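You operate a simulated robot arm through the tools that you are given. There is no shell and no other tool.

The job below is to be done with a simulated robot arm. You get a single attempt, and the scene is never put back.

Task
Put things in order on the handling bench. At the end: the white label plate (marked "LONG") from the handling bench stands on top of the clip box (marked "CLIPS"); one of the sleeves from the handling bench is on top of the cap box (marked "CAPS"); the black five ohm relay (marked "5 ohm") stands on top of the white size block; the long bolt stands on top of the black rubber foot (marked "THREE"); whatever was shut is shut again. Leave all else as you found it, and nothing knocked over.

The check looks at the end state, three seconds after you hand in, the way a careful person would. Anything else that was tipped, shoved, dropped, spilled or broken makes it a failure. Lids that push on must go on centred and level and be pressed home; caps that screw on are set level and turned clockwise until they are tight.

Robot
A 6-joint arm with a two-finger gripper, fixed in place. Base frame: the origin is at the foot of the arm, x ahead of it, y to its left, z up; the work surface is at about z = 0.8. Readings come in m, degrees, newtons and seconds.
With the tool pointing down near the work surface it reaches from about 0.1 to 0.7 m from the base axis. Its first joint turns from -66.0 to 66.0 degrees. Payload 2.45 kg.
The TCP is the grasp point between the finger pads, 0.03 m short of the fingertips. In the tool frame z runs along the fingers and y along their closing line. The gripper opens to 0.106 m. The gripper's body begins 0.079 m behind the TCP.
Orientation is that of the tool frame in the base frame, as a unit quaternion [w, x, y, z]. With the fingers straight down and closing along the base's y, the tool's x points along the base's -x, its y along +y and its z along -z.

Tools
- The arm moves only by the tool play_rows. Its argument "increments" is text: rows parted by semicolons, each of 7 numbers parted by spaces: the shift along the tool's x, y, z in units of 400 mm (1.0 is 400 mm), then the turn, a rotation vector about the tool's x, y, z in units of 90 degrees (1.0 is 90 degrees), then the gripper command, from -1 (fully open) to 1 (shut), values between in proportion. In form: dx dy dz rx ry rz fingers; .... A call has 1 to 20 rows; each row is the pose to reach, as a shift and turn from the pose commanded when the call began, along the tool's axes at that moment. A call with a number of a shift or a turn outside -1 to 1 is refused whole. A row lasts 0.2 s, in which the tool goes at most 0.05 m and 8.6 degrees; a call with a longer step from one row to the next is refused whole, and so is a gripper value outside its range. A pose out of reach is approached as far as the arm can. The call stops where the force on the tool passes 40 N (or 10 N more than at its start, if that is more) or the arm is blocked; 0.2 s more then pass. The fingers move at their own pace (about 0.153 m/s each) and stop on an object; they squeeze with about 44 N. The grip force told is the motor's: it shows also when the fingers shut on nothing. Time passes only in rows, and 0.2 s behind the last, so rows that repeat a pose let the fingers close. It gives the time, the measured TCP pose, the force on the tool (base axes), the opening and the grip force at its end, in the units of the frame above (readings bear some noise), with the torque about the TCP (base axes, N m) and any sound that the robot's microphone picked up.
- Cameras (640 x 400 px; columns grow to the right, rows downward): "scene" is fixed at [0.0506, 0.4156, 1.3924]; the picture's right is [-0.79, -0.62, 0.00], its down [-0.42, 0.53, -0.74] and it looks along [0.45, -0.58, -0.67] (base axes); focal length 320 px, centre (320, 200). "wrist" rides on the gripper at [0.076, -0.002, -0.106] in the tool frame; the picture's right is [0.02, 1.00, 0.00], its down [-0.78, 0.02, -0.62] and it looks along [-0.62, 0.01, 0.78] (tool axes); focal length 247 px, centre (320, 200). There is no depth. A picture from a camera that has moved, and an enlarged one, comes with that camera's place and axes in the base frame and with its lens.
- get_image(camera): a new picture of that camera. The clock stands still meanwhile.
- close_up(camera, box): a new picture of the part [left, top, right, bottom] of that camera's present view, enlarged. The clock stands still meanwhile.
- sign_off(): hands the job in; it is judged then, once.

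Places have to be worked out from the pictures, the camera data and where the tool is seen. Open the gripper and draw the arm clear of the work before you hand the job in, unless the task says otherwise.

The tools are called after "Call:" as a command line: name --argument value ..., lists and objects as JSON in quotes. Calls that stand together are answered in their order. play_rows: Moves the arm, as the interface text tells. Its arguments: {"type":"object","properties":{"increments":{"type":"string"}},"required":["increments"]} The other tools are called the same way: get_image (camera) takes a picture; close_up (camera, box) takes an enlarged picture of a part of a camera's view; sign_off () hands the job in.

At the start:

```text
clock: 0.0
eef_pos: [0.3453, 0.1476, 1.0688]
orientation: [0.0, 0.0, 1.0, -0.001]
contact_force: [-0.1, 0.5, -0.9]
moment: [-0.02, 0.01, 0.03]
finger_gap: 0.106
gripper_force: 0.1
```

scene: 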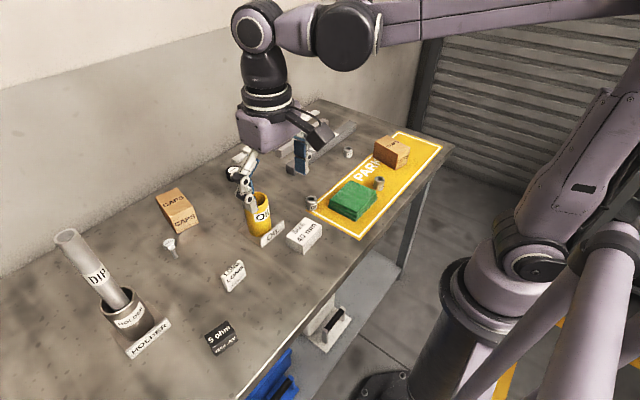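
wrist: 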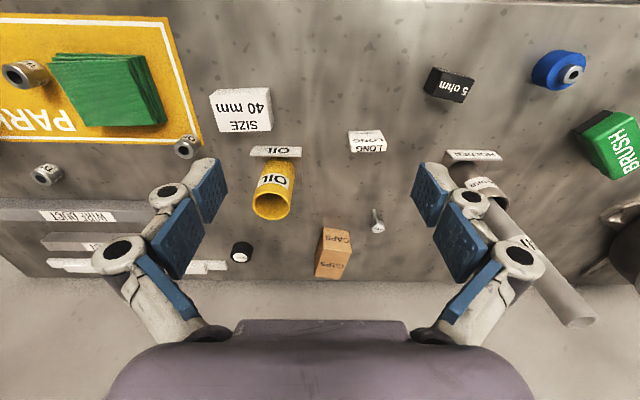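

I'll start by looking closely at both views to identify the objects.

Call:
close_up --camera "scene" --box '[140, 170, 300, 270]'

Call:
close_up --camera "scene" --box '[280, 120, 460, 240]'

Call:
close_up --camera "wrist" --box '[200, 120, 420, 290]'

Call:
close_up --camera "wrist" --box '[0, 0, 280, 280]'

Call:
close_up --camera "wrist" --box '[330, 40, 640, 280]'

Call:
close_up --camera "scene" --box '[40, 220, 260, 370]'

```text
4.00 times, centred on (220, 220) of scene
camera zoom: at [0.0506, 0.4156, 1.3924], right [-0.79, -0.62, 0.0], down [-0.42, 0.53, -0.74], along [0.45, -0.58, -0.67], focal length 1280 px, centre (720, 120)
```

zoom: 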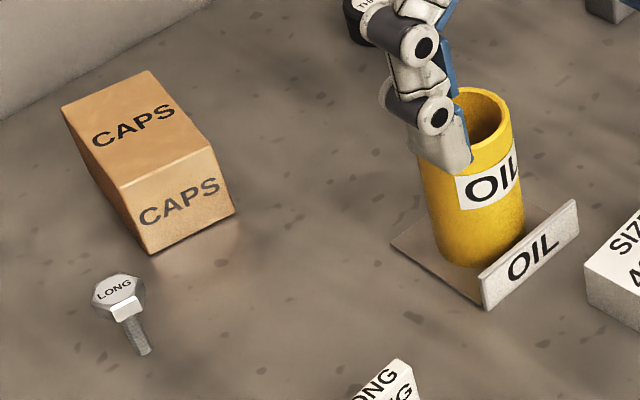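

```text
3.33 times, centred on (370, 180) of scene
camera zoom: at [0.0506, 0.4156, 1.3924], right [-0.79, -0.62, 0.0], down [-0.42, 0.53, -0.74], along [0.45, -0.58, -0.67], focal length 1067 px, centre (153, 267)
```

zoom: 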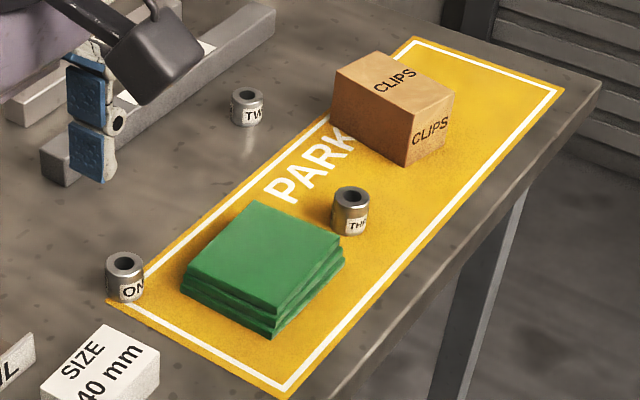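

```text
2.35 times, centred on (310, 205) of wrist
camera zoom: at [0.2698, 0.146, 1.1756], right [-0.02, 1.0, 0.0], down [0.78, 0.02, 0.62], along [0.62, 0.01, -0.78], focal length 581 px, centre (344, 188)
```

zoom: 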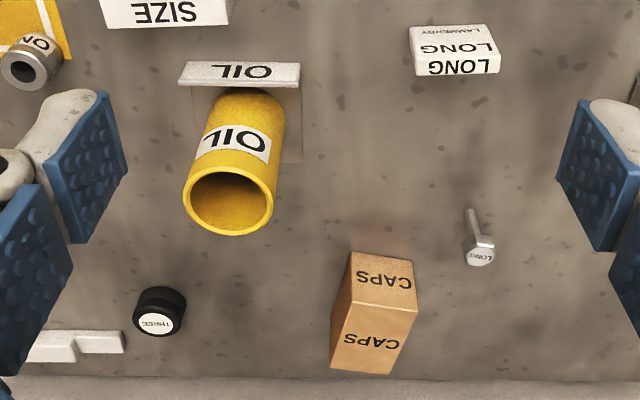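

```text
1.43 times, centred on (140, 140) of wrist
camera zoom: at [0.2698, 0.146, 1.1756], right [-0.02, 1.0, 0.0], down [0.78, 0.02, 0.62], along [0.62, 0.01, -0.78], focal length 353 px, centre (577, 286)
```

zoom: 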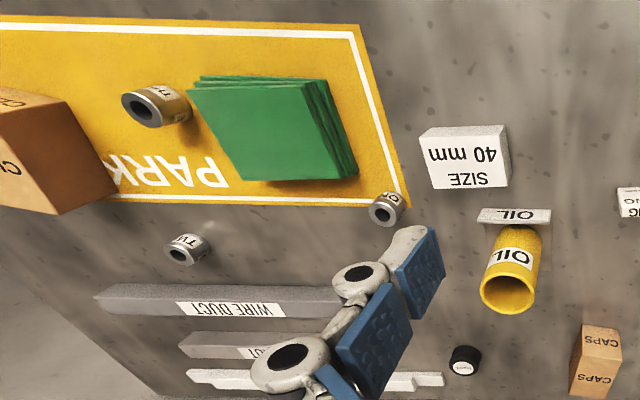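

```text
1.67 times, centred on (485, 160) of wrist
camera zoom: at [0.2698, 0.146, 1.1756], right [-0.02, 1.0, 0.0], down [0.78, 0.02, 0.62], along [0.62, 0.01, -0.78], focal length 412 px, centre (45, 267)
```

zoom: 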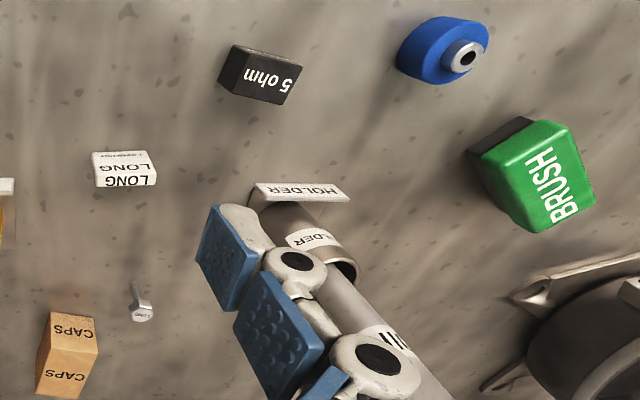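

```text
2.67 times, centred on (150, 295) of scene
camera zoom: at [0.0506, 0.4156, 1.3924], right [-0.79, -0.62, 0.0], down [-0.42, 0.53, -0.74], along [0.45, -0.58, -0.67], focal length 854 px, centre (773, -53)
```

zoom: 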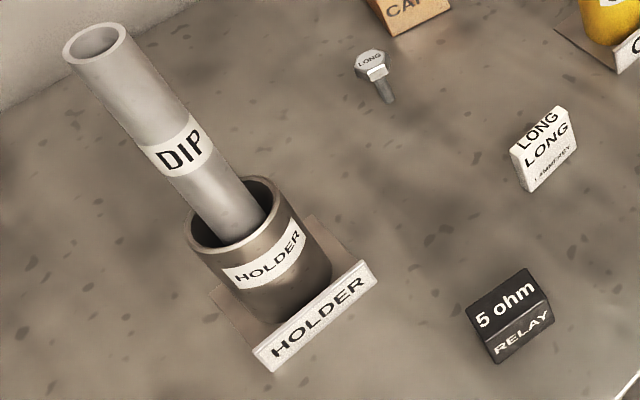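

The relay looks to be near (0.35, 0.32), the size block near (0.39, 0.035), the plate near (0.44, 0.22), the bolt near (0.60, 0.26), the caps box near (0.68, 0.185), the foot near (0.70, -0.02) and the clips box near (0.38, -0.36). The dip tube reaches z≈1.06 near (0.50, 0.41), so I'll stay clear of it. First I move above the relay for a closer view.

Call:
play_rows --increments "-0.0035 0.0865 0.0595 0 0 0 -1; -0.007 0.173 0.119 0 0 0 -1; -0.0105 0.2595 0.1785 0 0 0 -1; -0.014 0.346 0.238 0 0 0 -1; -0.0175 0.4325 0.2975 0 0 0 -1; -0.0175 0.4325 0.2975 0 0 0 -1"

Call:
get_image --camera "wrist"

Call:
get_image --camera "scene"

```text
clock: 1.4
eef_pos: [0.353, 0.3219, 0.9499]
orientation: [0.0, 0.0, 1.0, 0.0]
contact_force: [1.1, -0.5, -0.7]
moment: [-0.01, 0.01, -0.01]
finger_gap: 0.1061
gripper_force: 0.0
```

```text
taken
camera wrist: at [0.2779, 0.319, 1.0562], right [-0.02, 1.0, 0.0], down [0.78, 0.02, 0.62], along [0.62, 0.01, -0.78], focal length 247 px, centre (320, 200)
```

wrist: 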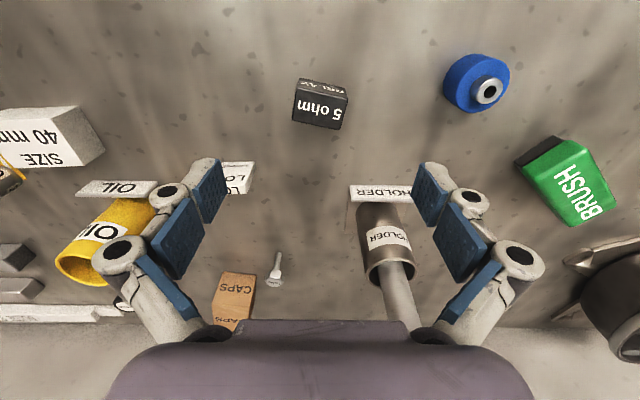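

```text
taken
```

scene: 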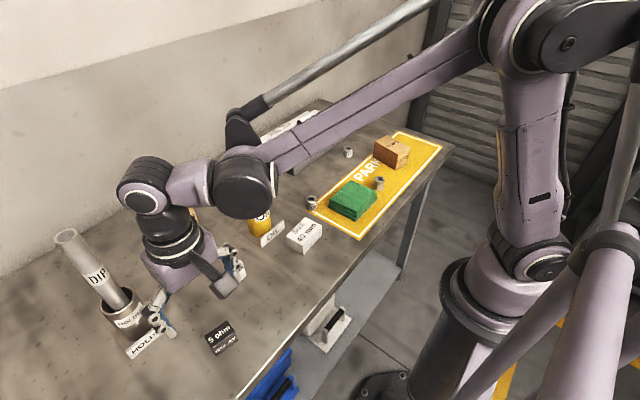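

The relay is just in view ahead of the TCP; I'll zoom for its corners.

Call:
close_up --camera "wrist" --box '[270, 60, 370, 140]'

Call:
close_up --camera "scene" --box '[180, 300, 260, 370]'

Call:
close_up --camera "scene" --box '[270, 200, 350, 270]'

```text
5.00 times, centred on (320, 100) of wrist
camera zoom: at [0.2779, 0.319, 1.0562], right [-0.02, 1.0, 0.0], down [0.78, 0.02, 0.62], along [0.62, 0.01, -0.78], focal length 1235 px, centre (320, 700)
```

zoom: 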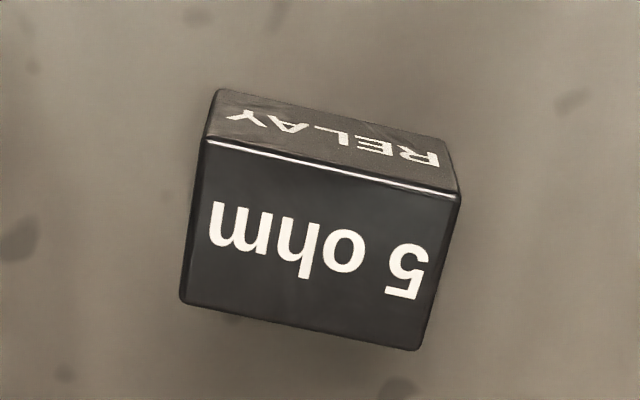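

```text
5.71 times, centred on (220, 335) of scene
camera zoom: at [0.0505, 0.4157, 1.3924], right [-0.79, -0.62, 0.0], down [-0.42, 0.53, -0.74], along [0.45, -0.58, -0.67], focal length 1829 px, centre (891, -571)
```

zoom: 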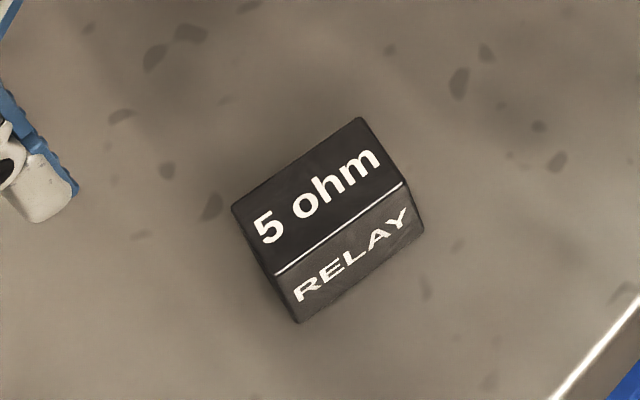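

```text
5.71 times, centred on (310, 235) of scene
camera zoom: at [0.0505, 0.4157, 1.3924], right [-0.79, -0.62, 0.0], down [-0.42, 0.53, -0.74], along [0.45, -0.58, -0.67], focal length 1829 px, centre (377, 0)
```

zoom: 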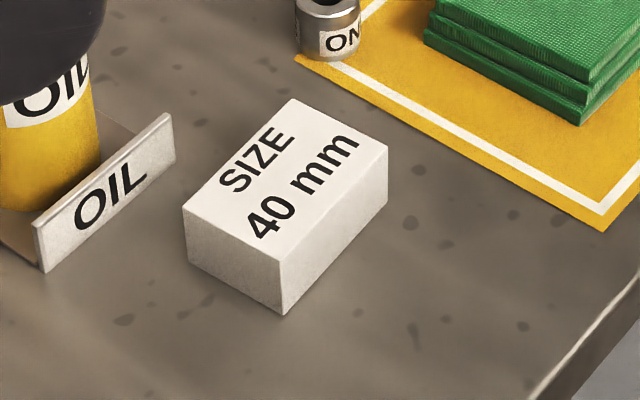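

The relay's top is at z≈0.834 and it measures about 0.045 x 0.029 m. It is centred at (0.352, 0.319) and turned about 10.6° clockwise. The size block's centre is near (0.388, 0.043) with its top at ≈0.836. I'll turn the gripper, descend and grip the relay with the tips just above the bench.

Call:
play_rows --increments "0 -0.004 0.08 0 0 0.06 -1; 0 -0.004 0.16 0 0 0.118 -1; 0 -0.004 0.22 0 0 0.118 -1; 0 -0.004 0.26 0 0 0.118 -1; 0 -0.004 0.282 0 0 0.118 -1; 0 -0.004 0.282 0 0 0.118 -1"

Call:
get_image --camera "wrist"

```text
clock: 2.8
eef_pos: [0.3508, 0.3192, 0.8371]
orientation: [0.0, 0.093, 0.996, 0.0]
contact_force: [-0.1, 0.5, 0.0]
moment: [0.0, 0.0, -0.01]
finger_gap: 0.1057
gripper_force: 0.0
```

```text
taken
camera wrist: at [0.2781, 0.3316, 0.9434], right [0.16, 0.99, 0.0], down [0.77, -0.13, 0.62], along [0.61, -0.1, -0.78], focal length 247 px, centre (320, 200)
```

wrist: 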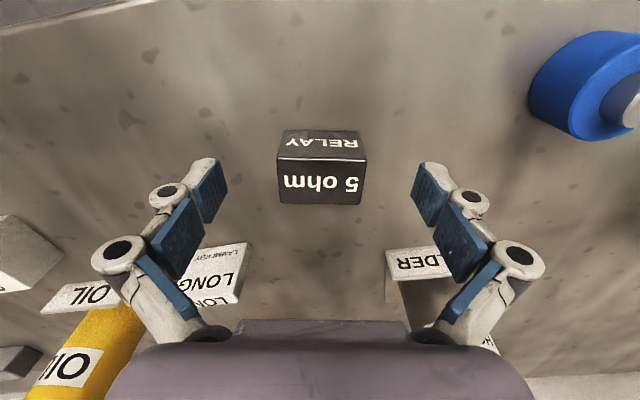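

Aligned over the relay; closing the fingers.

Call:
play_rows --increments "0.003 0 0 0 0 0 -1; 0.003 0 0 0 0 0 0.3; 0.003 0 0 0 0 0 1; 0.003 0 0 0 0 0 1; 0.003 0 0 0 0 0 1"

Call:
get_image --camera "wrist"

```text
clock: 4.0
eef_pos: [0.3509, 0.3189, 0.8382]
orientation: [0.001, 0.092, 0.996, 0.0]
contact_force: [0.0, 1.6, 6.5]
moment: [0.17, -0.06, 0.01]
finger_gap: 0.0446
gripper_force: 43.4
```

```text
taken
camera wrist: at [0.2766, 0.3319, 0.9438], right [0.16, 0.99, 0.0], down [0.77, -0.13, 0.62], along [0.61, -0.1, -0.78], focal length 247 px, centre (320, 200)
```

wrist: 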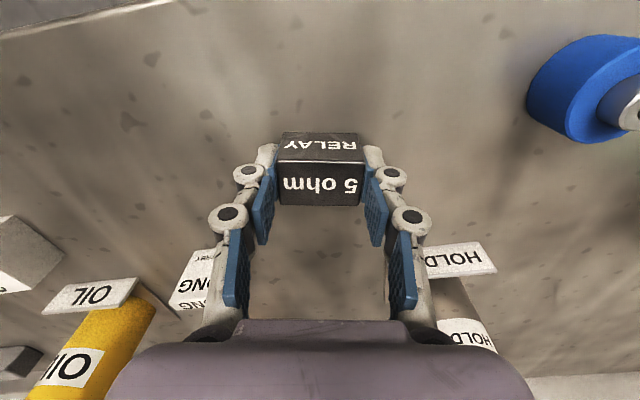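

The relay is gripped at 0.0446 m. I'm lifting it and carrying it to a hover over the size block, turning back to square.

Call:
play_rows --increments "0.003 0 -0.03 0 0 0 1; 0.003 0 -0.12 0 0 0 1; 0.003 0 -0.22 0 0 0 1; 0.003 0 -0.30 0 0 0 1; -0.031 -0.094 -0.30 0 0 -0.02 1; -0.062 -0.189 -0.30 0 0 -0.04 1; -0.093 -0.283 -0.30 0 0 -0.06 1; -0.125 -0.378 -0.30 0 0 -0.08 1; -0.156 -0.472 -0.30 0 0 -0.1 1; -0.187 -0.567 -0.30 0 0 -0.118 1; -0.218 -0.661 -0.28 0 0 -0.118 1; -0.218 -0.661 -0.25 0 0 -0.118 1; -0.218 -0.661 -0.25 0 0 -0.118 1"

Call:
get_image --camera "wrist"

Call:
close_up --camera "wrist" --box '[260, 60, 380, 220]'

Call:
get_image --camera "scene"

```text
clock: 6.8
eef_pos: [0.3878, 0.042, 0.936]
orientation: [0.001, -0.001, 1.0, 0.0]
contact_force: [-0.3, -0.2, -0.2]
moment: [0.01, 0.02, -0.01]
finger_gap: 0.0446
gripper_force: 44.1
```

```text
taken
camera wrist: at [0.313, 0.0411, 1.0433], right [-0.02, 1.0, 0.0], down [0.78, 0.02, 0.62], along [0.62, 0.01, -0.78], focal length 247 px, centre (320, 200)
```

wrist: 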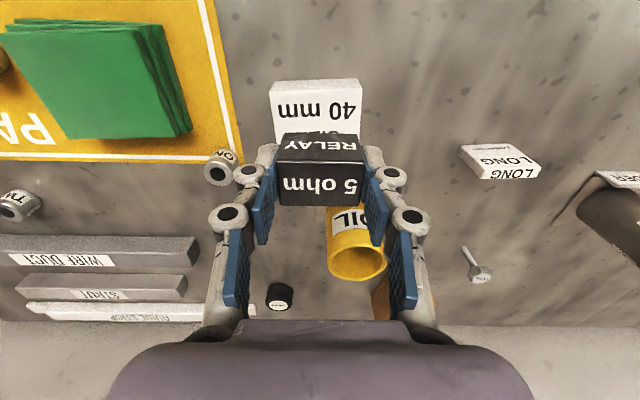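

```text
2.50 times, centred on (320, 140) of wrist
camera zoom: at [0.313, 0.0411, 1.0433], right [-0.02, 1.0, 0.0], down [0.78, 0.02, 0.62], along [0.62, 0.01, -0.78], focal length 617 px, centre (320, 350)
```

zoom: 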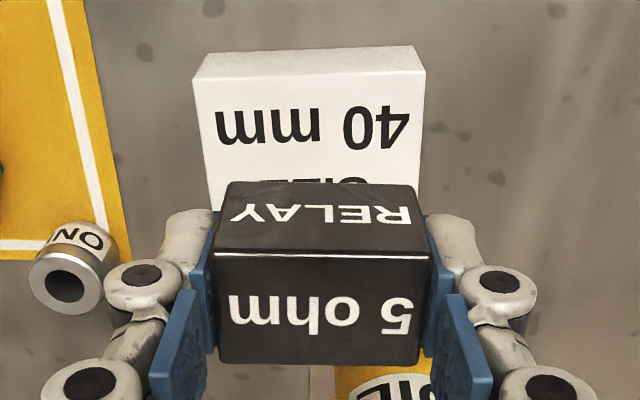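

```text
taken
```

scene: 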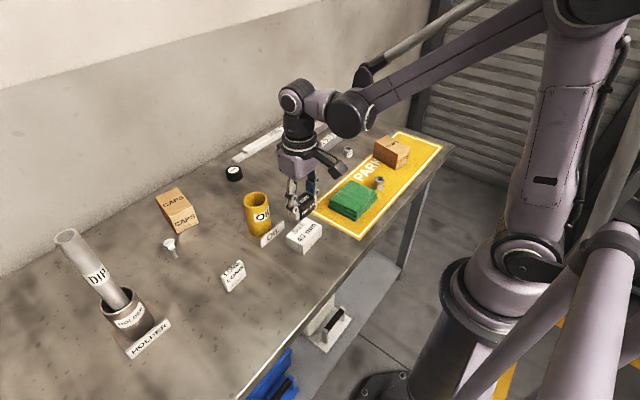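

The block's near top edge runs (0.369, 0.001) to (0.364, 0.075), so its yaw is about +3.5° and its centre ≈(0.390, 0.041). I'll line the relay up with that and lower to just above contact.

Call:
play_rows --increments "-0.003 -0.002 0.05 0 0 -0.035 1; -0.003 -0.002 0.1 0 0 -0.035 1; -0.003 -0.002 0.13 0 0 -0.035 1; -0.003 -0.002 0.1425 0 0 -0.035 1; -0.003 -0.002 0.1425 0 0 -0.035 1"

Call:
get_image --camera "wrist"

Call:
close_up --camera "scene" --box '[260, 170, 360, 260]'

```text
clock: 8.0
eef_pos: [0.3892, 0.0429, 0.8804]
orientation: [0.0, -0.028, 1.0, 0.0]
contact_force: [0.2, -0.7, -0.1]
moment: [0.03, 0.01, -0.03]
finger_gap: 0.0447
gripper_force: 43.9
```

```text
taken
camera wrist: at [0.314, 0.0367, 0.9865], right [-0.08, 1.0, 0.0], down [0.78, 0.06, 0.62], along [0.62, 0.05, -0.78], focal length 247 px, centre (320, 200)
```

wrist: 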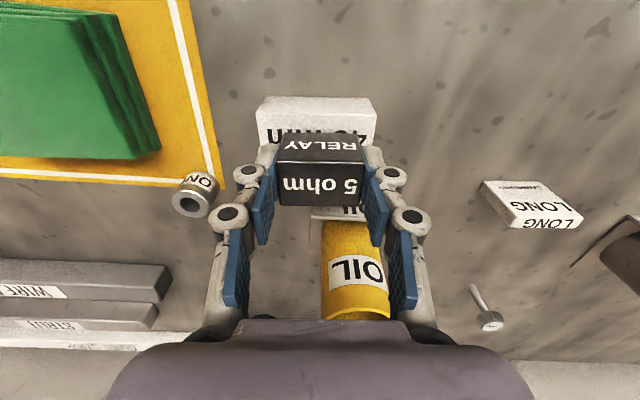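

```text
4.44 times, centred on (310, 215) of scene
camera zoom: at [0.0506, 0.4156, 1.3924], right [-0.79, -0.62, 0.0], down [-0.42, 0.53, -0.74], along [0.45, -0.58, -0.67], focal length 1422 px, centre (364, 133)
```

zoom: 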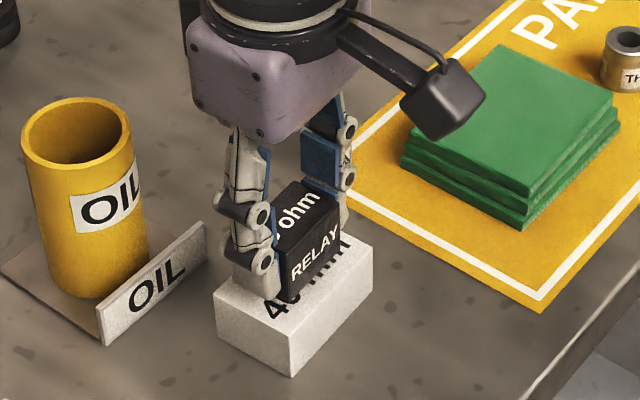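

The relay sits just above the block, centred. I'm inching down to feel contact.

Call:
play_rows --increments "0 -0.002 0.005 0 0 0 1; 0 -0.002 0.01 0 0 0 1; 0 -0.002 0.014 0 0 0 1"

```text
clock: 8.8
eef_pos: [0.3891, 0.0423, 0.8751]
orientation: [0.0, -0.028, 1.0, 0.0]
contact_force: [-0.3, -0.7, -0.2]
moment: [0.01, 0.01, 0.06]
finger_gap: 0.0445
gripper_force: 44.1
```

No contact yet at 0.875, so I keep inching down.

Call:
play_rows --increments "0 0 0.003 0 0 0 1; 0 0 0.003 0 0 0 1"

Call:
close_up --camera "scene" --box '[280, 190, 350, 260]'

```text
clock: 9.4
eef_pos: [0.3895, 0.043, 0.8728]
orientation: [0.0, -0.028, 1.0, -0.001]
contact_force: [-0.2, 0.5, -0.7]
moment: [0.03, 0.0, 0.01]
finger_gap: 0.0449
gripper_force: 44.4
```

```text
5.71 times, centred on (315, 225) of scene
camera zoom: at [0.0506, 0.4156, 1.3924], right [-0.79, -0.62, 0.0], down [-0.42, 0.53, -0.74], along [0.45, -0.58, -0.67], focal length 1829 px, centre (349, 57)
```

zoom: 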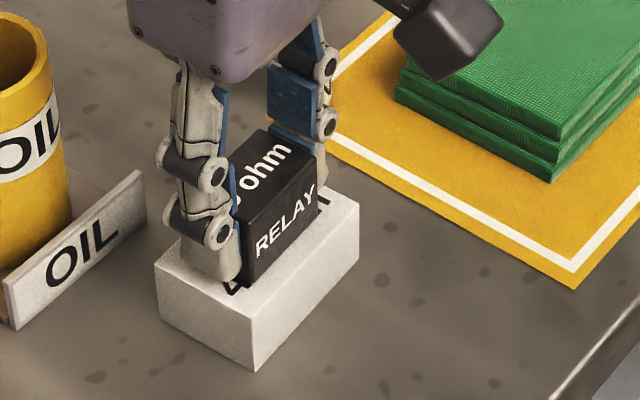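

Still not touching (-0.7 N); another couple of millimetres in small steps.

Call:
play_rows --increments "0 0 0.002 0 0 0 1; 0 0 0.004 0 0 0 1; 0 0 0.004 0 0 0 1"

```text
clock: 10.2
eef_pos: [0.3889, 0.042, 0.8729]
orientation: [0.0, -0.028, 1.0, 0.0]
contact_force: [0.4, 0.5, 16.1]
moment: [0.04, -0.01, -0.01]
finger_gap: 0.0448
gripper_force: 43.9
```

Contact at 16 N. I back off a hair and open gently, then rise.

Call:
play_rows --increments "0 0 -0.003 0 0 0 1; 0 0 -0.003 0 0 0 0.1; 0 0 -0.003 0 0 0 -0.1; 0 0 -0.003 0 0 0 -0.3; 0 0 -0.003 0 0 0 -0.3; 0 0 -0.06 0 0 0 -0.3; 0 0 -0.15 0 0 0 -0.3; 0 0 -0.25 0 0 0 -0.3"

Call:
get_image --camera "wrist"

Call:
close_up --camera "scene" --box '[260, 170, 360, 260]'

```text
clock: 12.0
eef_pos: [0.3879, 0.0416, 0.9723]
orientation: [-0.001, -0.027, 1.0, 0.0]
contact_force: [0.2, 0.6, -0.9]
moment: [0.01, -0.01, -0.02]
finger_gap: 0.0689
gripper_force: 0.1
```

```text
taken
camera wrist: at [0.3138, 0.036, 1.0786], right [-0.08, 1.0, 0.0], down [0.78, 0.06, 0.62], along [0.62, 0.05, -0.78], focal length 247 px, centre (320, 200)
```

wrist: 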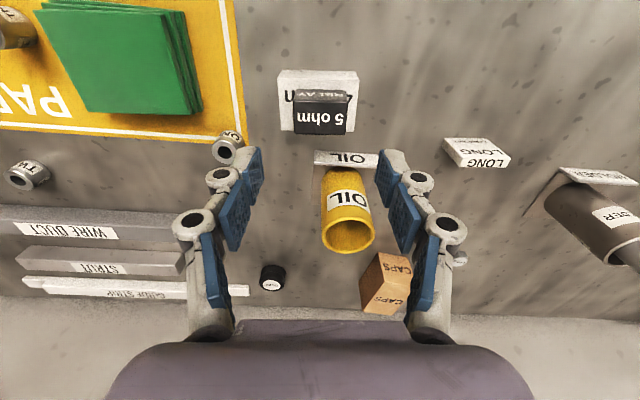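

```text
4.44 times, centred on (310, 215) of scene
camera zoom: at [0.0505, 0.4156, 1.3924], right [-0.79, -0.62, 0.0], down [-0.42, 0.53, -0.74], along [0.45, -0.58, -0.67], focal length 1422 px, centre (364, 133)
```

zoom: 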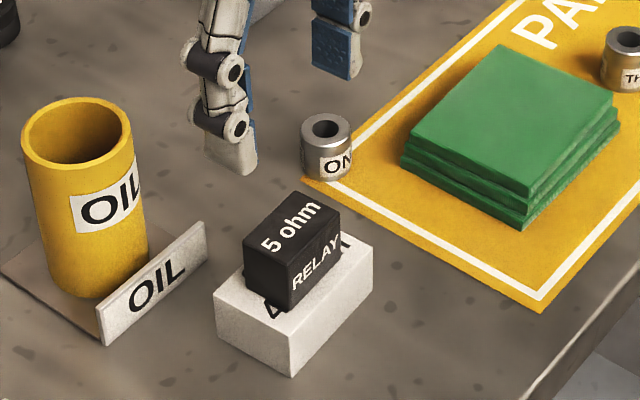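

The relay is seated on the block. Next I fly to a hover above the LONG plate to measure it.

Call:
play_rows --increments "-0.026 0.0886 0.01 0 0 0.007 -0.3; -0.052 0.177 0.02 0 0 0.014 -0.3; -0.078 0.266 0.03 0 0 0.021 -0.3; -0.104 0.354 0.04 0 0 0.028 -0.3; -0.13 0.443 0.05 0 0 0.034 -0.3; -0.13 0.443 0.05 0 0 0.034 -0.3"

Call:
get_image --camera "wrist"

Call:
close_up --camera "wrist" --box '[260, 60, 380, 160]'

Call:
close_up --camera "scene" --box '[200, 240, 270, 310]'

```text
clock: 13.4
eef_pos: [0.4308, 0.2225, 0.9528]
orientation: [0.0, -0.001, 1.0, 0.0]
contact_force: [-0.1, 0.7, 0.1]
moment: [-0.03, 0.0, -0.01]
finger_gap: 0.0692
gripper_force: 0.1
```

```text
taken
camera wrist: at [0.3561, 0.2201, 1.0593], right [-0.02, 1.0, 0.0], down [0.78, 0.02, 0.62], along [0.62, 0.01, -0.78], focal length 247 px, centre (320, 200)
```

wrist: 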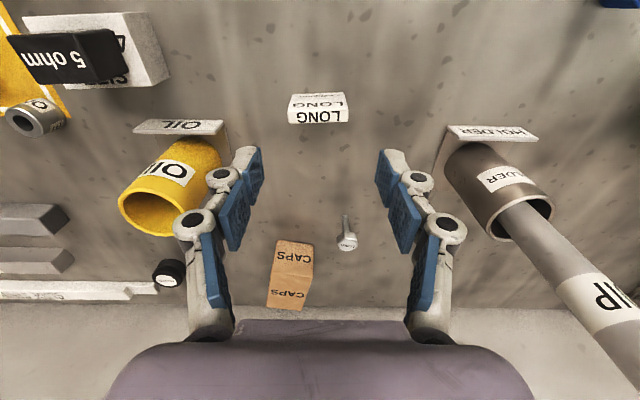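

```text
4.00 times, centred on (320, 110) of wrist
camera zoom: at [0.3561, 0.2201, 1.0593], right [-0.02, 1.0, 0.0], down [0.78, 0.02, 0.62], along [0.62, 0.01, -0.78], focal length 988 px, centre (320, 560)
```

zoom: 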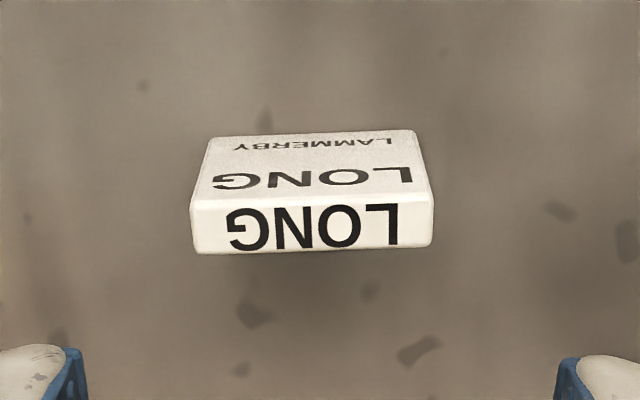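

```text
5.71 times, centred on (235, 275) of scene
camera zoom: at [0.0505, 0.4157, 1.3924], right [-0.79, -0.62, 0.0], down [-0.42, 0.53, -0.74], along [0.45, -0.58, -0.67], focal length 1829 px, centre (806, -229)
```

zoom: 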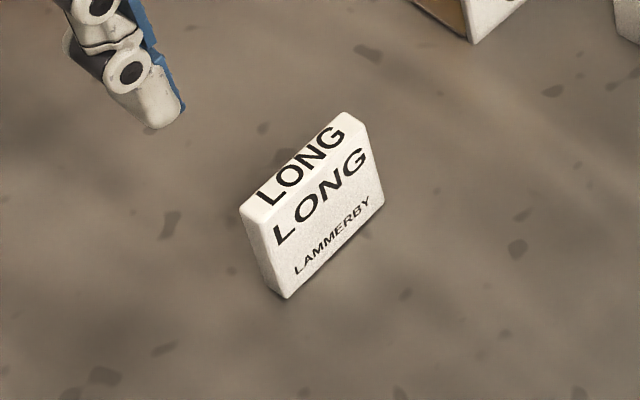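

The plate stands 0.05 m tall, 0.051 m wide and 0.01 m thick, centred at (0.432, 0.219) with yaw ≈ +2.5°. I'll straddle its width and descend.

Call:
play_rows --increments "-0.003 -0.007 0.06 0 0 -0.026 -0.7; -0.003 -0.007 0.14 0 0 -0.026 -0.7; -0.003 -0.007 0.2 0 0 -0.026 -0.7; -0.003 -0.007 0.25 0 0 -0.026 -0.7; -0.003 -0.007 0.275 0 0 -0.026 -0.7; -0.003 -0.007 0.275 0 0 -0.026 -0.7"

Call:
get_image --camera "wrist"

Call:
close_up --camera "scene" --box '[180, 220, 300, 310]'

```text
clock: 14.8
eef_pos: [0.4315, 0.2193, 0.8419]
orientation: [0.0, -0.021, 1.0, 0.0]
contact_force: [-0.5, 0.7, 0.0]
moment: [-0.01, -0.01, -0.01]
finger_gap: 0.0901
gripper_force: 0.1
```

```text
taken
camera wrist: at [0.3572, 0.2143, 0.948], right [-0.06, 1.0, 0.0], down [0.78, 0.05, 0.62], along [0.62, 0.04, -0.78], focal length 247 px, centre (320, 200)
```

wrist: 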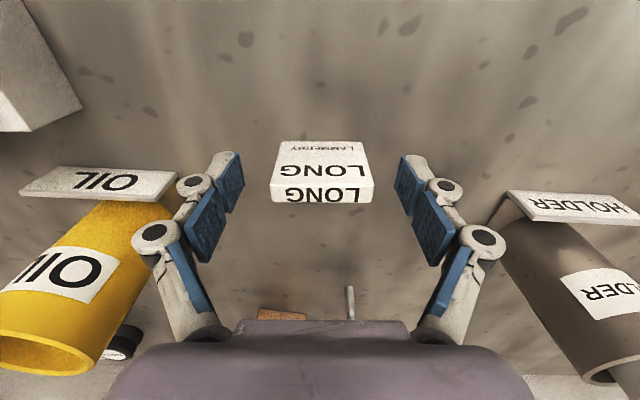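

```text
4.44 times, centred on (240, 265) of scene
camera zoom: at [0.0505, 0.4156, 1.3924], right [-0.79, -0.62, 0.0], down [-0.42, 0.53, -0.74], along [0.45, -0.58, -0.67], focal length 1422 px, centre (676, -89)
```

zoom: 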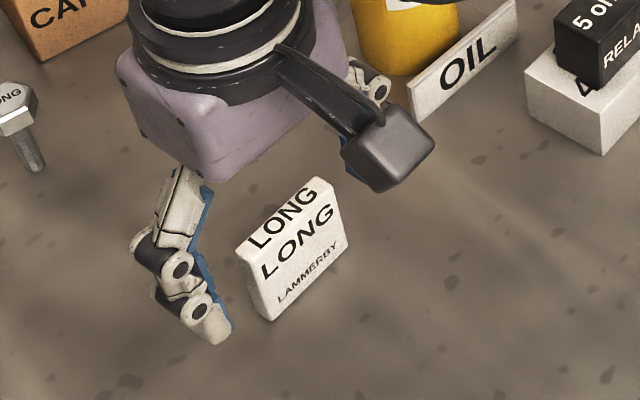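

The plate is centred between the pads; closing.

Call:
play_rows --increments "0 0 0 0 0 0 -0.2; 0 0 0 0 0 0 0.3; 0 0 0 0 0 0 1; 0 0 0 0 0 0 1; 0 0 0 0 0 0 1"

Call:
get_image --camera "wrist"

```text
clock: 16.0
eef_pos: [0.4321, 0.2186, 0.8422]
orientation: [0.0, -0.022, 1.0, 0.0]
contact_force: [0.6, 0.7, 2.0]
moment: [0.07, 0.01, 0.0]
finger_gap: 0.0507
gripper_force: 43.9
```

```text
taken
camera wrist: at [0.3572, 0.2142, 0.9483], right [-0.06, 1.0, 0.0], down [0.78, 0.05, 0.62], along [0.62, 0.04, -0.78], focal length 247 px, centre (320, 200)
```

wrist: 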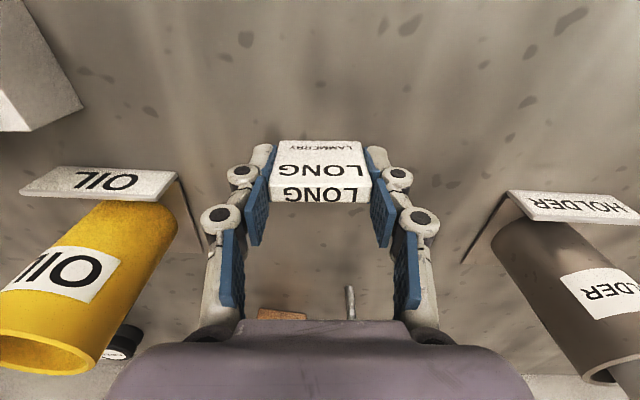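

The plate is gripped at 0.0507 m. I lift it and carry it toward the CLIPS box in two legs.

Call:
play_rows --increments "0 0 -0.03 0 0 0 1; 0 0 -0.12 0 0 0 1; 0 0 -0.22 0 0 0 1; 0 0 -0.31 0 0 0 1; 0 0 -0.36 0 0 0 1; 0.014 -0.1 -0.36 0 0 0 1; 0.028 -0.2 -0.36 0 0 0 1; 0.042 -0.3 -0.36 0 0 0 1; 0.056 -0.4 -0.36 0 0 0 1; 0.07 -0.5 -0.36 0 0 0 1; 0.084 -0.6 -0.36 0 0 0 1; 0.0985 -0.709 -0.36 0 0 0 1; 0.0985 -0.709 -0.36 0 0 0 1"

Call:
get_image --camera "wrist"

```text
clock: 18.8
eef_pos: [0.4037, -0.066, 0.9827]
orientation: [-0.001, -0.021, 1.0, -0.001]
contact_force: [0.3, 1.0, -0.6]
moment: [0.02, 0.04, -0.03]
finger_gap: 0.0506
gripper_force: 44.0
```

```text
taken
camera wrist: at [0.3297, -0.0715, 1.09], right [-0.07, 1.0, 0.0], down [0.78, 0.05, 0.62], along [0.62, 0.04, -0.78], focal length 247 px, centre (320, 200)
```

wrist: 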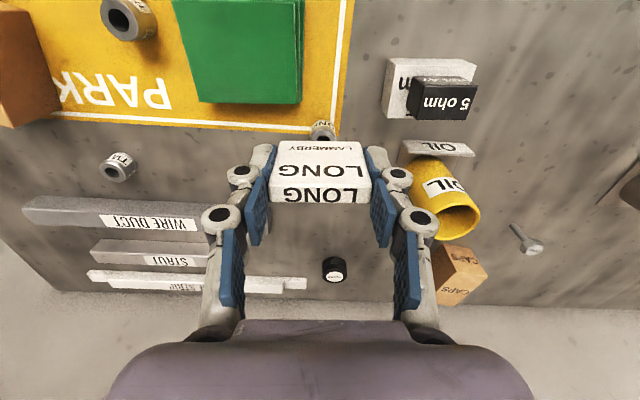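

The plate is held well and upright. On to the second leg.

Call:
play_rows --increments "0.014 -0.1 0 0 0 0 1; 0.028 -0.2 0 0 0 0 1; 0.042 -0.3 0 0 0 0 1; 0.056 -0.4 0 0 0 0 1; 0.07 -0.5 0 0 0 0 1; 0.084 -0.6 0 0 0 0 1; 0.098 -0.68 0 0 0 0 1; 0.098 -0.68 0 0 0 0 1"

Call:
get_image --camera "wrist"

Call:
get_image --camera "scene"

Call:
close_up --camera "scene" --box '[360, 120, 430, 180]'

```text
clock: 20.6
eef_pos: [0.3763, -0.3406, 0.9855]
orientation: [0.0, -0.021, 1.0, 0.001]
contact_force: [1.2, 0.5, -0.3]
moment: [-0.04, -0.02, 0.02]
finger_gap: 0.0508
gripper_force: 43.6
```

```text
taken
camera wrist: at [0.3018, -0.3453, 1.0921], right [-0.07, 1.0, 0.0], down [0.78, 0.05, 0.62], along [0.62, 0.04, -0.78], focal length 247 px, centre (320, 200)
```

wrist: 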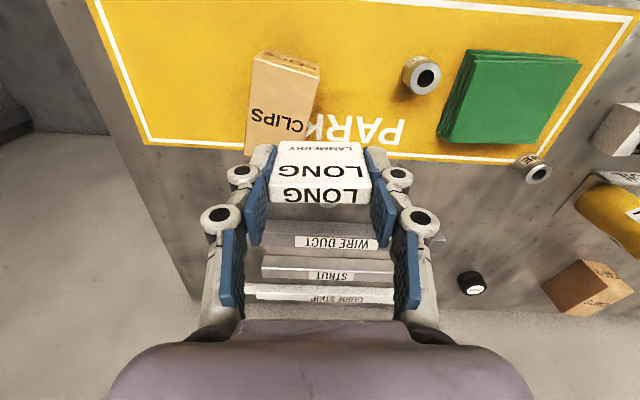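

```text
taken
```

scene: 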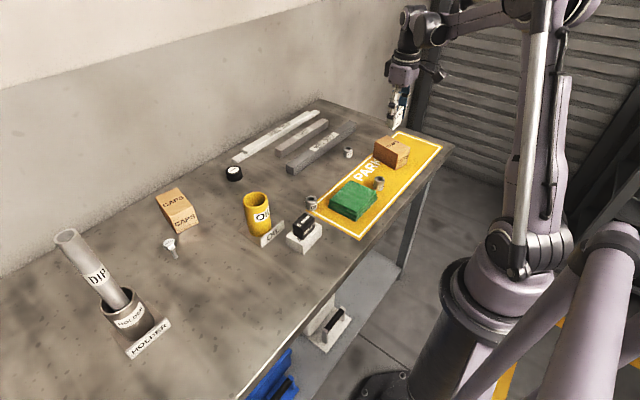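

```text
6.67 times, centred on (395, 150) of scene
camera zoom: at [0.0506, 0.4156, 1.3924], right [-0.79, -0.62, 0.0], down [-0.42, 0.53, -0.74], along [0.45, -0.58, -0.67], focal length 2134 px, centre (-180, 533)
```

zoom: 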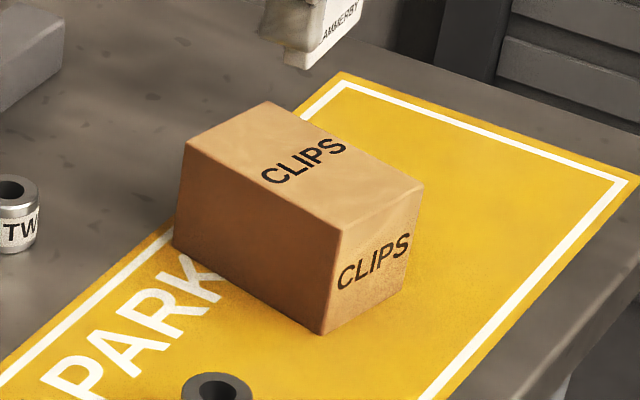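

The CLIPS box top is ≈0.858, with its centre ≈(0.391, -0.377) and its short side (0.057) turned about -13°. I align the plate along that side and go to a low hover.

Call:
play_rows --increments "-0.016 -0.046 0 0 0 0.085 1; -0.032 -0.093 0.03 0 0 0.171 1; -0.032 -0.093 0.08 0 0 0.171 1; -0.032 -0.093 0.13 0 0 0.171 1; -0.032 -0.093 0.165 0 0 0.171 1; -0.032 -0.093 0.165 0 0 0.171 1"

Call:
get_image --camera "wrist"

Call:
close_up --camera "wrist" --box '[240, 40, 400, 220]'

Call:
close_up --camera "scene" --box '[350, 90, 440, 180]'

```text
clock: 22.0
eef_pos: [0.3923, -0.3765, 0.9207]
orientation: [0.0, 0.112, 0.994, 0.0]
contact_force: [-0.3, -0.2, -0.1]
moment: [0.01, 0.01, -0.01]
finger_gap: 0.0505
gripper_force: 44.5
```

```text
taken
camera wrist: at [0.3188, -0.361, 1.0262], right [0.2, 0.98, 0.0], down [0.77, -0.16, 0.62], along [0.61, -0.13, -0.78], focal length 247 px, centre (320, 200)
```

wrist: 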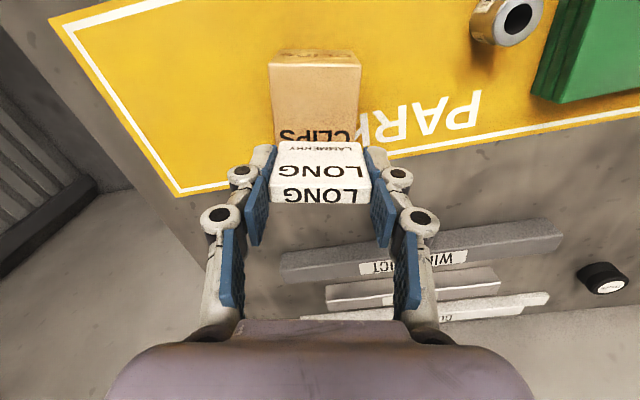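

```text
2.22 times, centred on (320, 130) of wrist
camera zoom: at [0.3188, -0.361, 1.0262], right [0.2, 0.98, 0.0], down [0.77, -0.16, 0.62], along [0.61, -0.13, -0.78], focal length 549 px, centre (320, 356)
```

zoom: 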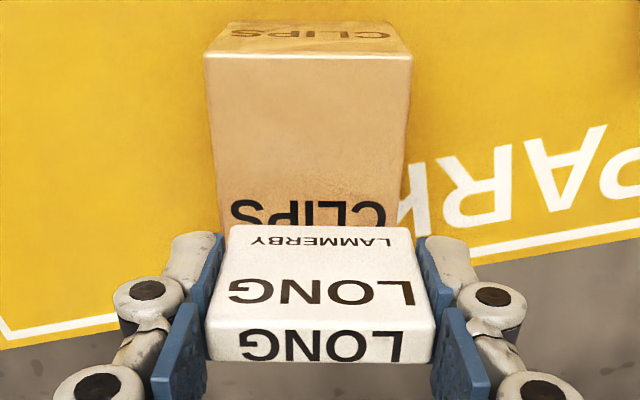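

```text
4.44 times, centred on (395, 135) of scene
camera zoom: at [0.0506, 0.4156, 1.3924], right [-0.79, -0.62, 0.0], down [-0.42, 0.53, -0.74], along [0.45, -0.58, -0.67], focal length 1422 px, centre (-13, 489)
```

zoom: 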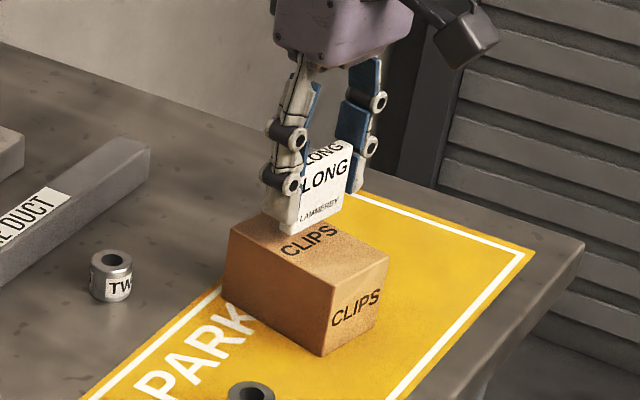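

The plate is aligned in yaw, but the box's centreline lies ≈4 mm to the tool's -y. I shift over and lower to near contact.

Call:
play_rows --increments "0 -0.01 0.01 0 0 0 1; 0 -0.01 0.03 0 0 0 1; 0 -0.01 0.042 0 0 0 1; 0 -0.01 0.042 0 0 0 1"

Call:
get_image --camera "wrist"

Call:
close_up --camera "scene" --box '[360, 100, 430, 180]'

```text
clock: 23.0
eef_pos: [0.3904, -0.3801, 0.9024]
orientation: [0.0, 0.112, 0.994, -0.001]
contact_force: [-1.3, 1.1, 0.1]
moment: [0.03, -0.01, -0.03]
finger_gap: 0.0508
gripper_force: 44.5
```

```text
taken
camera wrist: at [0.3177, -0.3646, 1.0093], right [0.2, 0.98, 0.0], down [0.77, -0.16, 0.62], along [0.61, -0.13, -0.78], focal length 247 px, centre (320, 200)
```

wrist: 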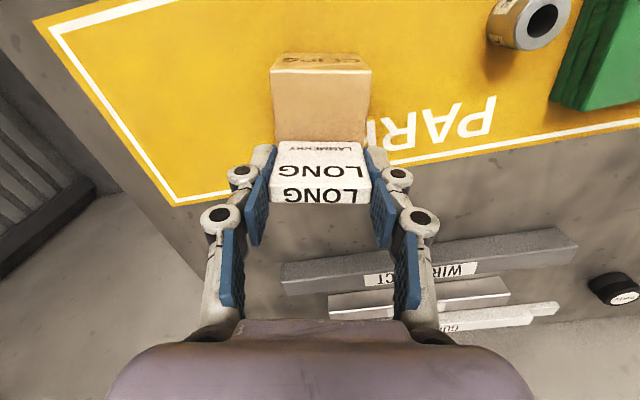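

```text
5.00 times, centred on (395, 140) of scene
camera zoom: at [0.0506, 0.4156, 1.3924], right [-0.79, -0.62, 0.0], down [-0.42, 0.53, -0.74], along [0.45, -0.58, -0.67], focal length 1600 px, centre (-55, 500)
```

zoom: 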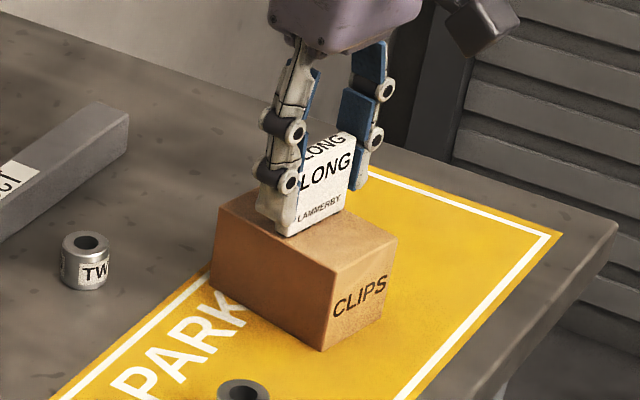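

Centred now and almost touching; I inch down in sub-millimetre steps.

Call:
play_rows --increments "0 0 0.002 0 0 0 1; 0 0 0.004 0 0 0 1; 0 0 0.006 0 0 0 1"

```text
clock: 23.8
eef_pos: [0.391, -0.3805, 0.9012]
orientation: [0.0, 0.113, 0.994, 0.0]
contact_force: [-0.3, 0.2, 24.9]
moment: [-0.02, 0.0, -0.05]
finger_gap: 0.0508
gripper_force: 44.2
```

Firm contact at 25 N. I ease back slightly before releasing.

Call:
play_rows --increments "0 0 -0.003 0 0 0 1; 0 0 -0.003 0 0 0 1"

```text
clock: 24.4
eef_pos: [0.3909, -0.3795, 0.9014]
orientation: [0.0, 0.112, 0.994, 0.001]
contact_force: [-0.5, 0.7, 9.4]
moment: [-0.06, 0.0, 0.01]
finger_gap: 0.0507
gripper_force: 44.5
```

Another half millimetre up, then I open slowly and rise.

Call:
play_rows --increments "0 0 -0.0015 0 0 0 1; 0 0 -0.0015 0 0 0 0.02; 0 0 -0.0015 0 0 0 -0.1; 0 0 -0.0015 0 0 0 -0.3; 0 0 -0.0015 0 0 0 -0.3; 0 0 -0.04 0 0 0 -0.3; 0 0 -0.12 0 0 0 -0.3; 0 0 -0.22 0 0 0 -0.3; 0 0 -0.25 0 0 0 -0.3"

Call:
get_image --camera "wrist"

Call:
close_up --camera "scene" --box '[330, 100, 430, 200]'

```text
clock: 26.4
eef_pos: [0.3907, -0.3806, 1.0027]
orientation: [-0.001, 0.113, 0.994, 0.0]
contact_force: [-1.0, -0.2, 0.2]
moment: [0.04, 0.01, -0.02]
finger_gap: 0.0691
gripper_force: 0.1
```

```text
taken
camera wrist: at [0.3182, -0.3653, 1.1086], right [0.2, 0.98, 0.0], down [0.77, -0.16, 0.62], along [0.61, -0.13, -0.78], focal length 247 px, centre (320, 200)
```

wrist: 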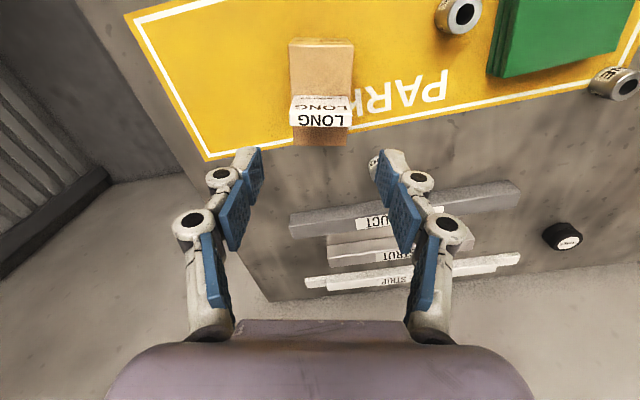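

```text
4.00 times, centred on (380, 150) of scene
camera zoom: at [0.0505, 0.4156, 1.3924], right [-0.79, -0.62, 0.0], down [-0.42, 0.53, -0.74], along [0.45, -0.58, -0.67], focal length 1280 px, centre (80, 400)
```

zoom: 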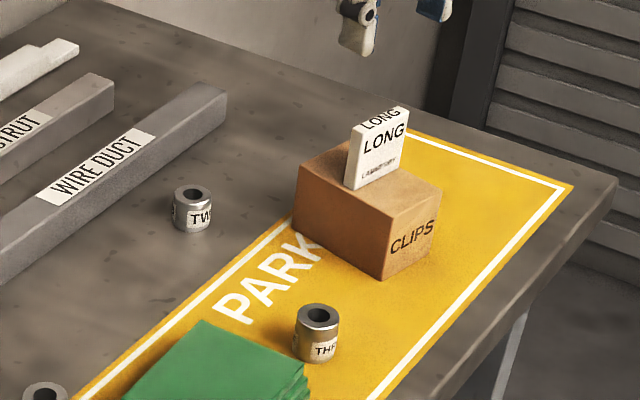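

The plate stands on the CLIPS box. Next I go above sleeve ONE, near (0.45, -0.064), to measure it.

Call:
play_rows --increments "0.005 0.1 0 0 0 -0.018 -0.3; 0.01 0.2 0 0 0 -0.036 -0.3; 0.015 0.3 0.01 0 0 -0.054 -0.3; 0.02 0.4 0.03 0 0 -0.072 -0.3; 0.026 0.5 0.05 0 0 -0.09 -0.3; 0.031 0.6 0.07 0 0 -0.107 -0.3; 0.036 0.7 0.1 0 0 -0.125 -0.3; 0.0415 0.7985 0.125 0 0 -0.143 -0.3; 0.0415 0.7985 0.125 0 0 -0.143 -0.3"

Call:
get_image --camera "wrist"

Call:
close_up --camera "wrist" --box '[270, 70, 370, 150]'

Call:
close_up --camera "scene" --box '[280, 170, 350, 240]'

```text
clock: 28.4
eef_pos: [0.4448, -0.0647, 0.9516]
orientation: [0.0, -0.001, 1.0, 0.001]
contact_force: [-0.4, 0.5, 0.3]
moment: [0.02, 0.03, 0.01]
finger_gap: 0.0689
gripper_force: 0.0
```

```text
taken
camera wrist: at [0.3711, -0.0659, 1.0584], right [-0.02, 1.0, 0.0], down [0.78, 0.02, 0.62], along [0.62, 0.01, -0.78], focal length 247 px, centre (320, 200)
```

wrist: 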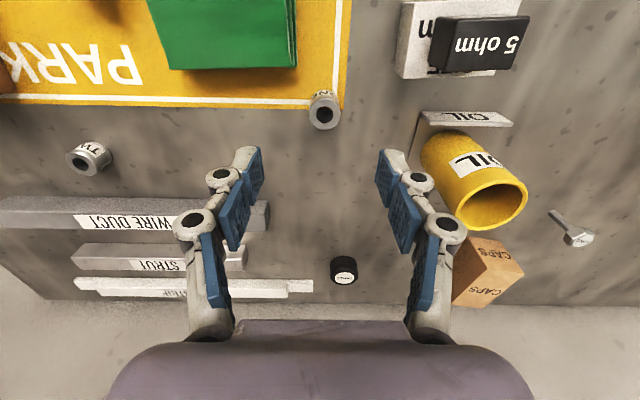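

```text
5.00 times, centred on (320, 110) of wrist
camera zoom: at [0.3711, -0.0659, 1.0584], right [-0.02, 1.0, 0.0], down [0.78, 0.02, 0.62], along [0.62, 0.01, -0.78], focal length 1235 px, centre (320, 650)
```

zoom: 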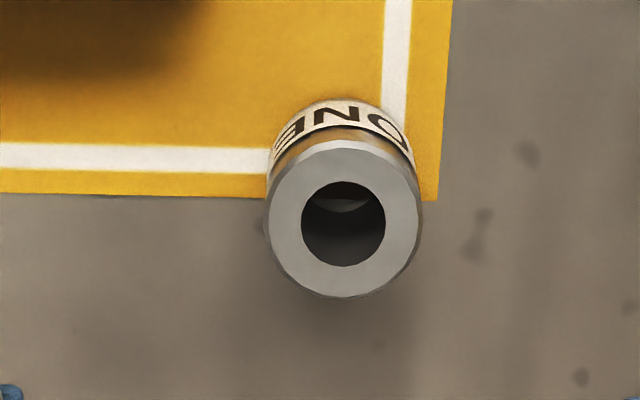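

```text
5.71 times, centred on (315, 205) of scene
camera zoom: at [0.0505, 0.4157, 1.3924], right [-0.79, -0.62, 0.0], down [-0.42, 0.53, -0.74], along [0.45, -0.58, -0.67], focal length 1829 px, centre (349, 171)
```

zoom: 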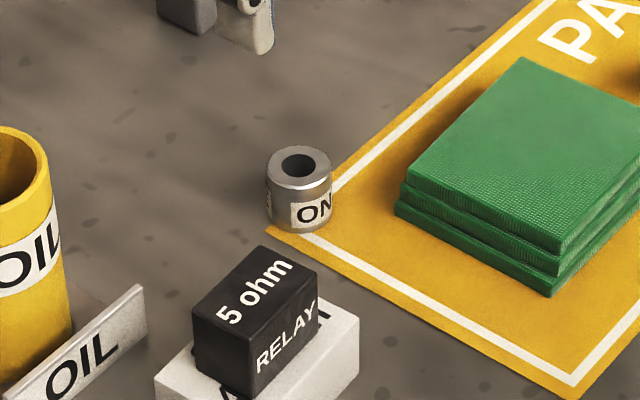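

Sleeve ONE is upright, 0.0285 m in diameter and 0.028 m tall, centred at (0.452, -0.061). I descend over it.

Call:
play_rows --increments "-0.0175 0.008 0.06 0 0 0 -0.3; -0.0175 0.008 0.14 0 0 0 -0.3; -0.0175 0.008 0.21 0 0 0 -0.3; -0.0175 0.008 0.26 0 0 0 -0.3; -0.0175 0.008 0.284 0 0 0 -0.3; -0.0175 0.008 0.284 0 0 0 -0.3"

Call:
get_image --camera "wrist"

Call:
close_up --camera "scene" --box '[280, 160, 360, 240]'

```text
clock: 29.8
eef_pos: [0.4539, -0.0607, 0.8379]
orientation: [0.0, 0.0, 1.0, 0.0]
contact_force: [0.1, -0.2, 0.0]
moment: [0.0, 0.02, 0.0]
finger_gap: 0.0689
gripper_force: 0.1
```

```text
taken
camera wrist: at [0.3783, -0.0632, 0.9442], right [-0.02, 1.0, 0.0], down [0.78, 0.02, 0.62], along [0.62, 0.01, -0.78], focal length 247 px, centre (320, 200)
```

wrist: 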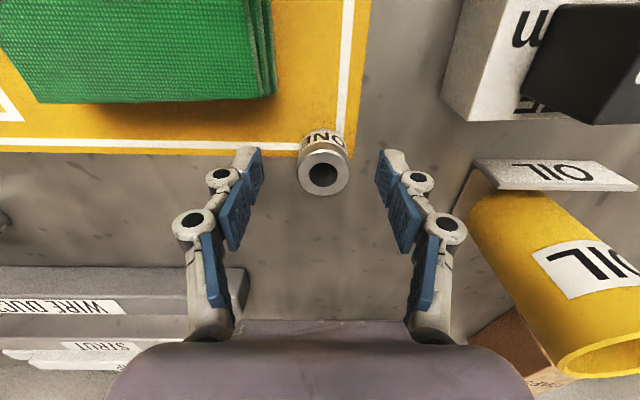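

```text
5.00 times, centred on (320, 200) of scene
camera zoom: at [0.0505, 0.4156, 1.3924], right [-0.79, -0.62, 0.0], down [-0.42, 0.53, -0.74], along [0.45, -0.58, -0.67], focal length 1600 px, centre (320, 200)
```

zoom: 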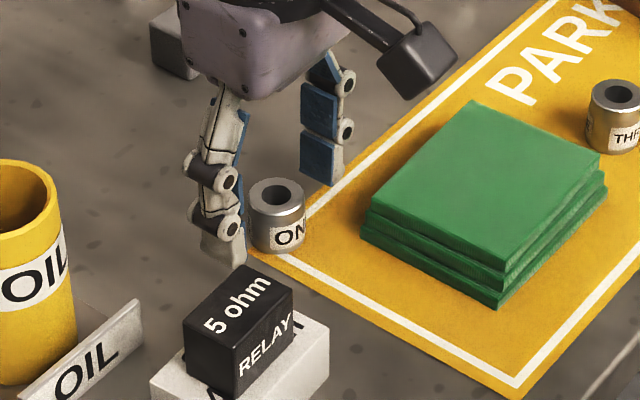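

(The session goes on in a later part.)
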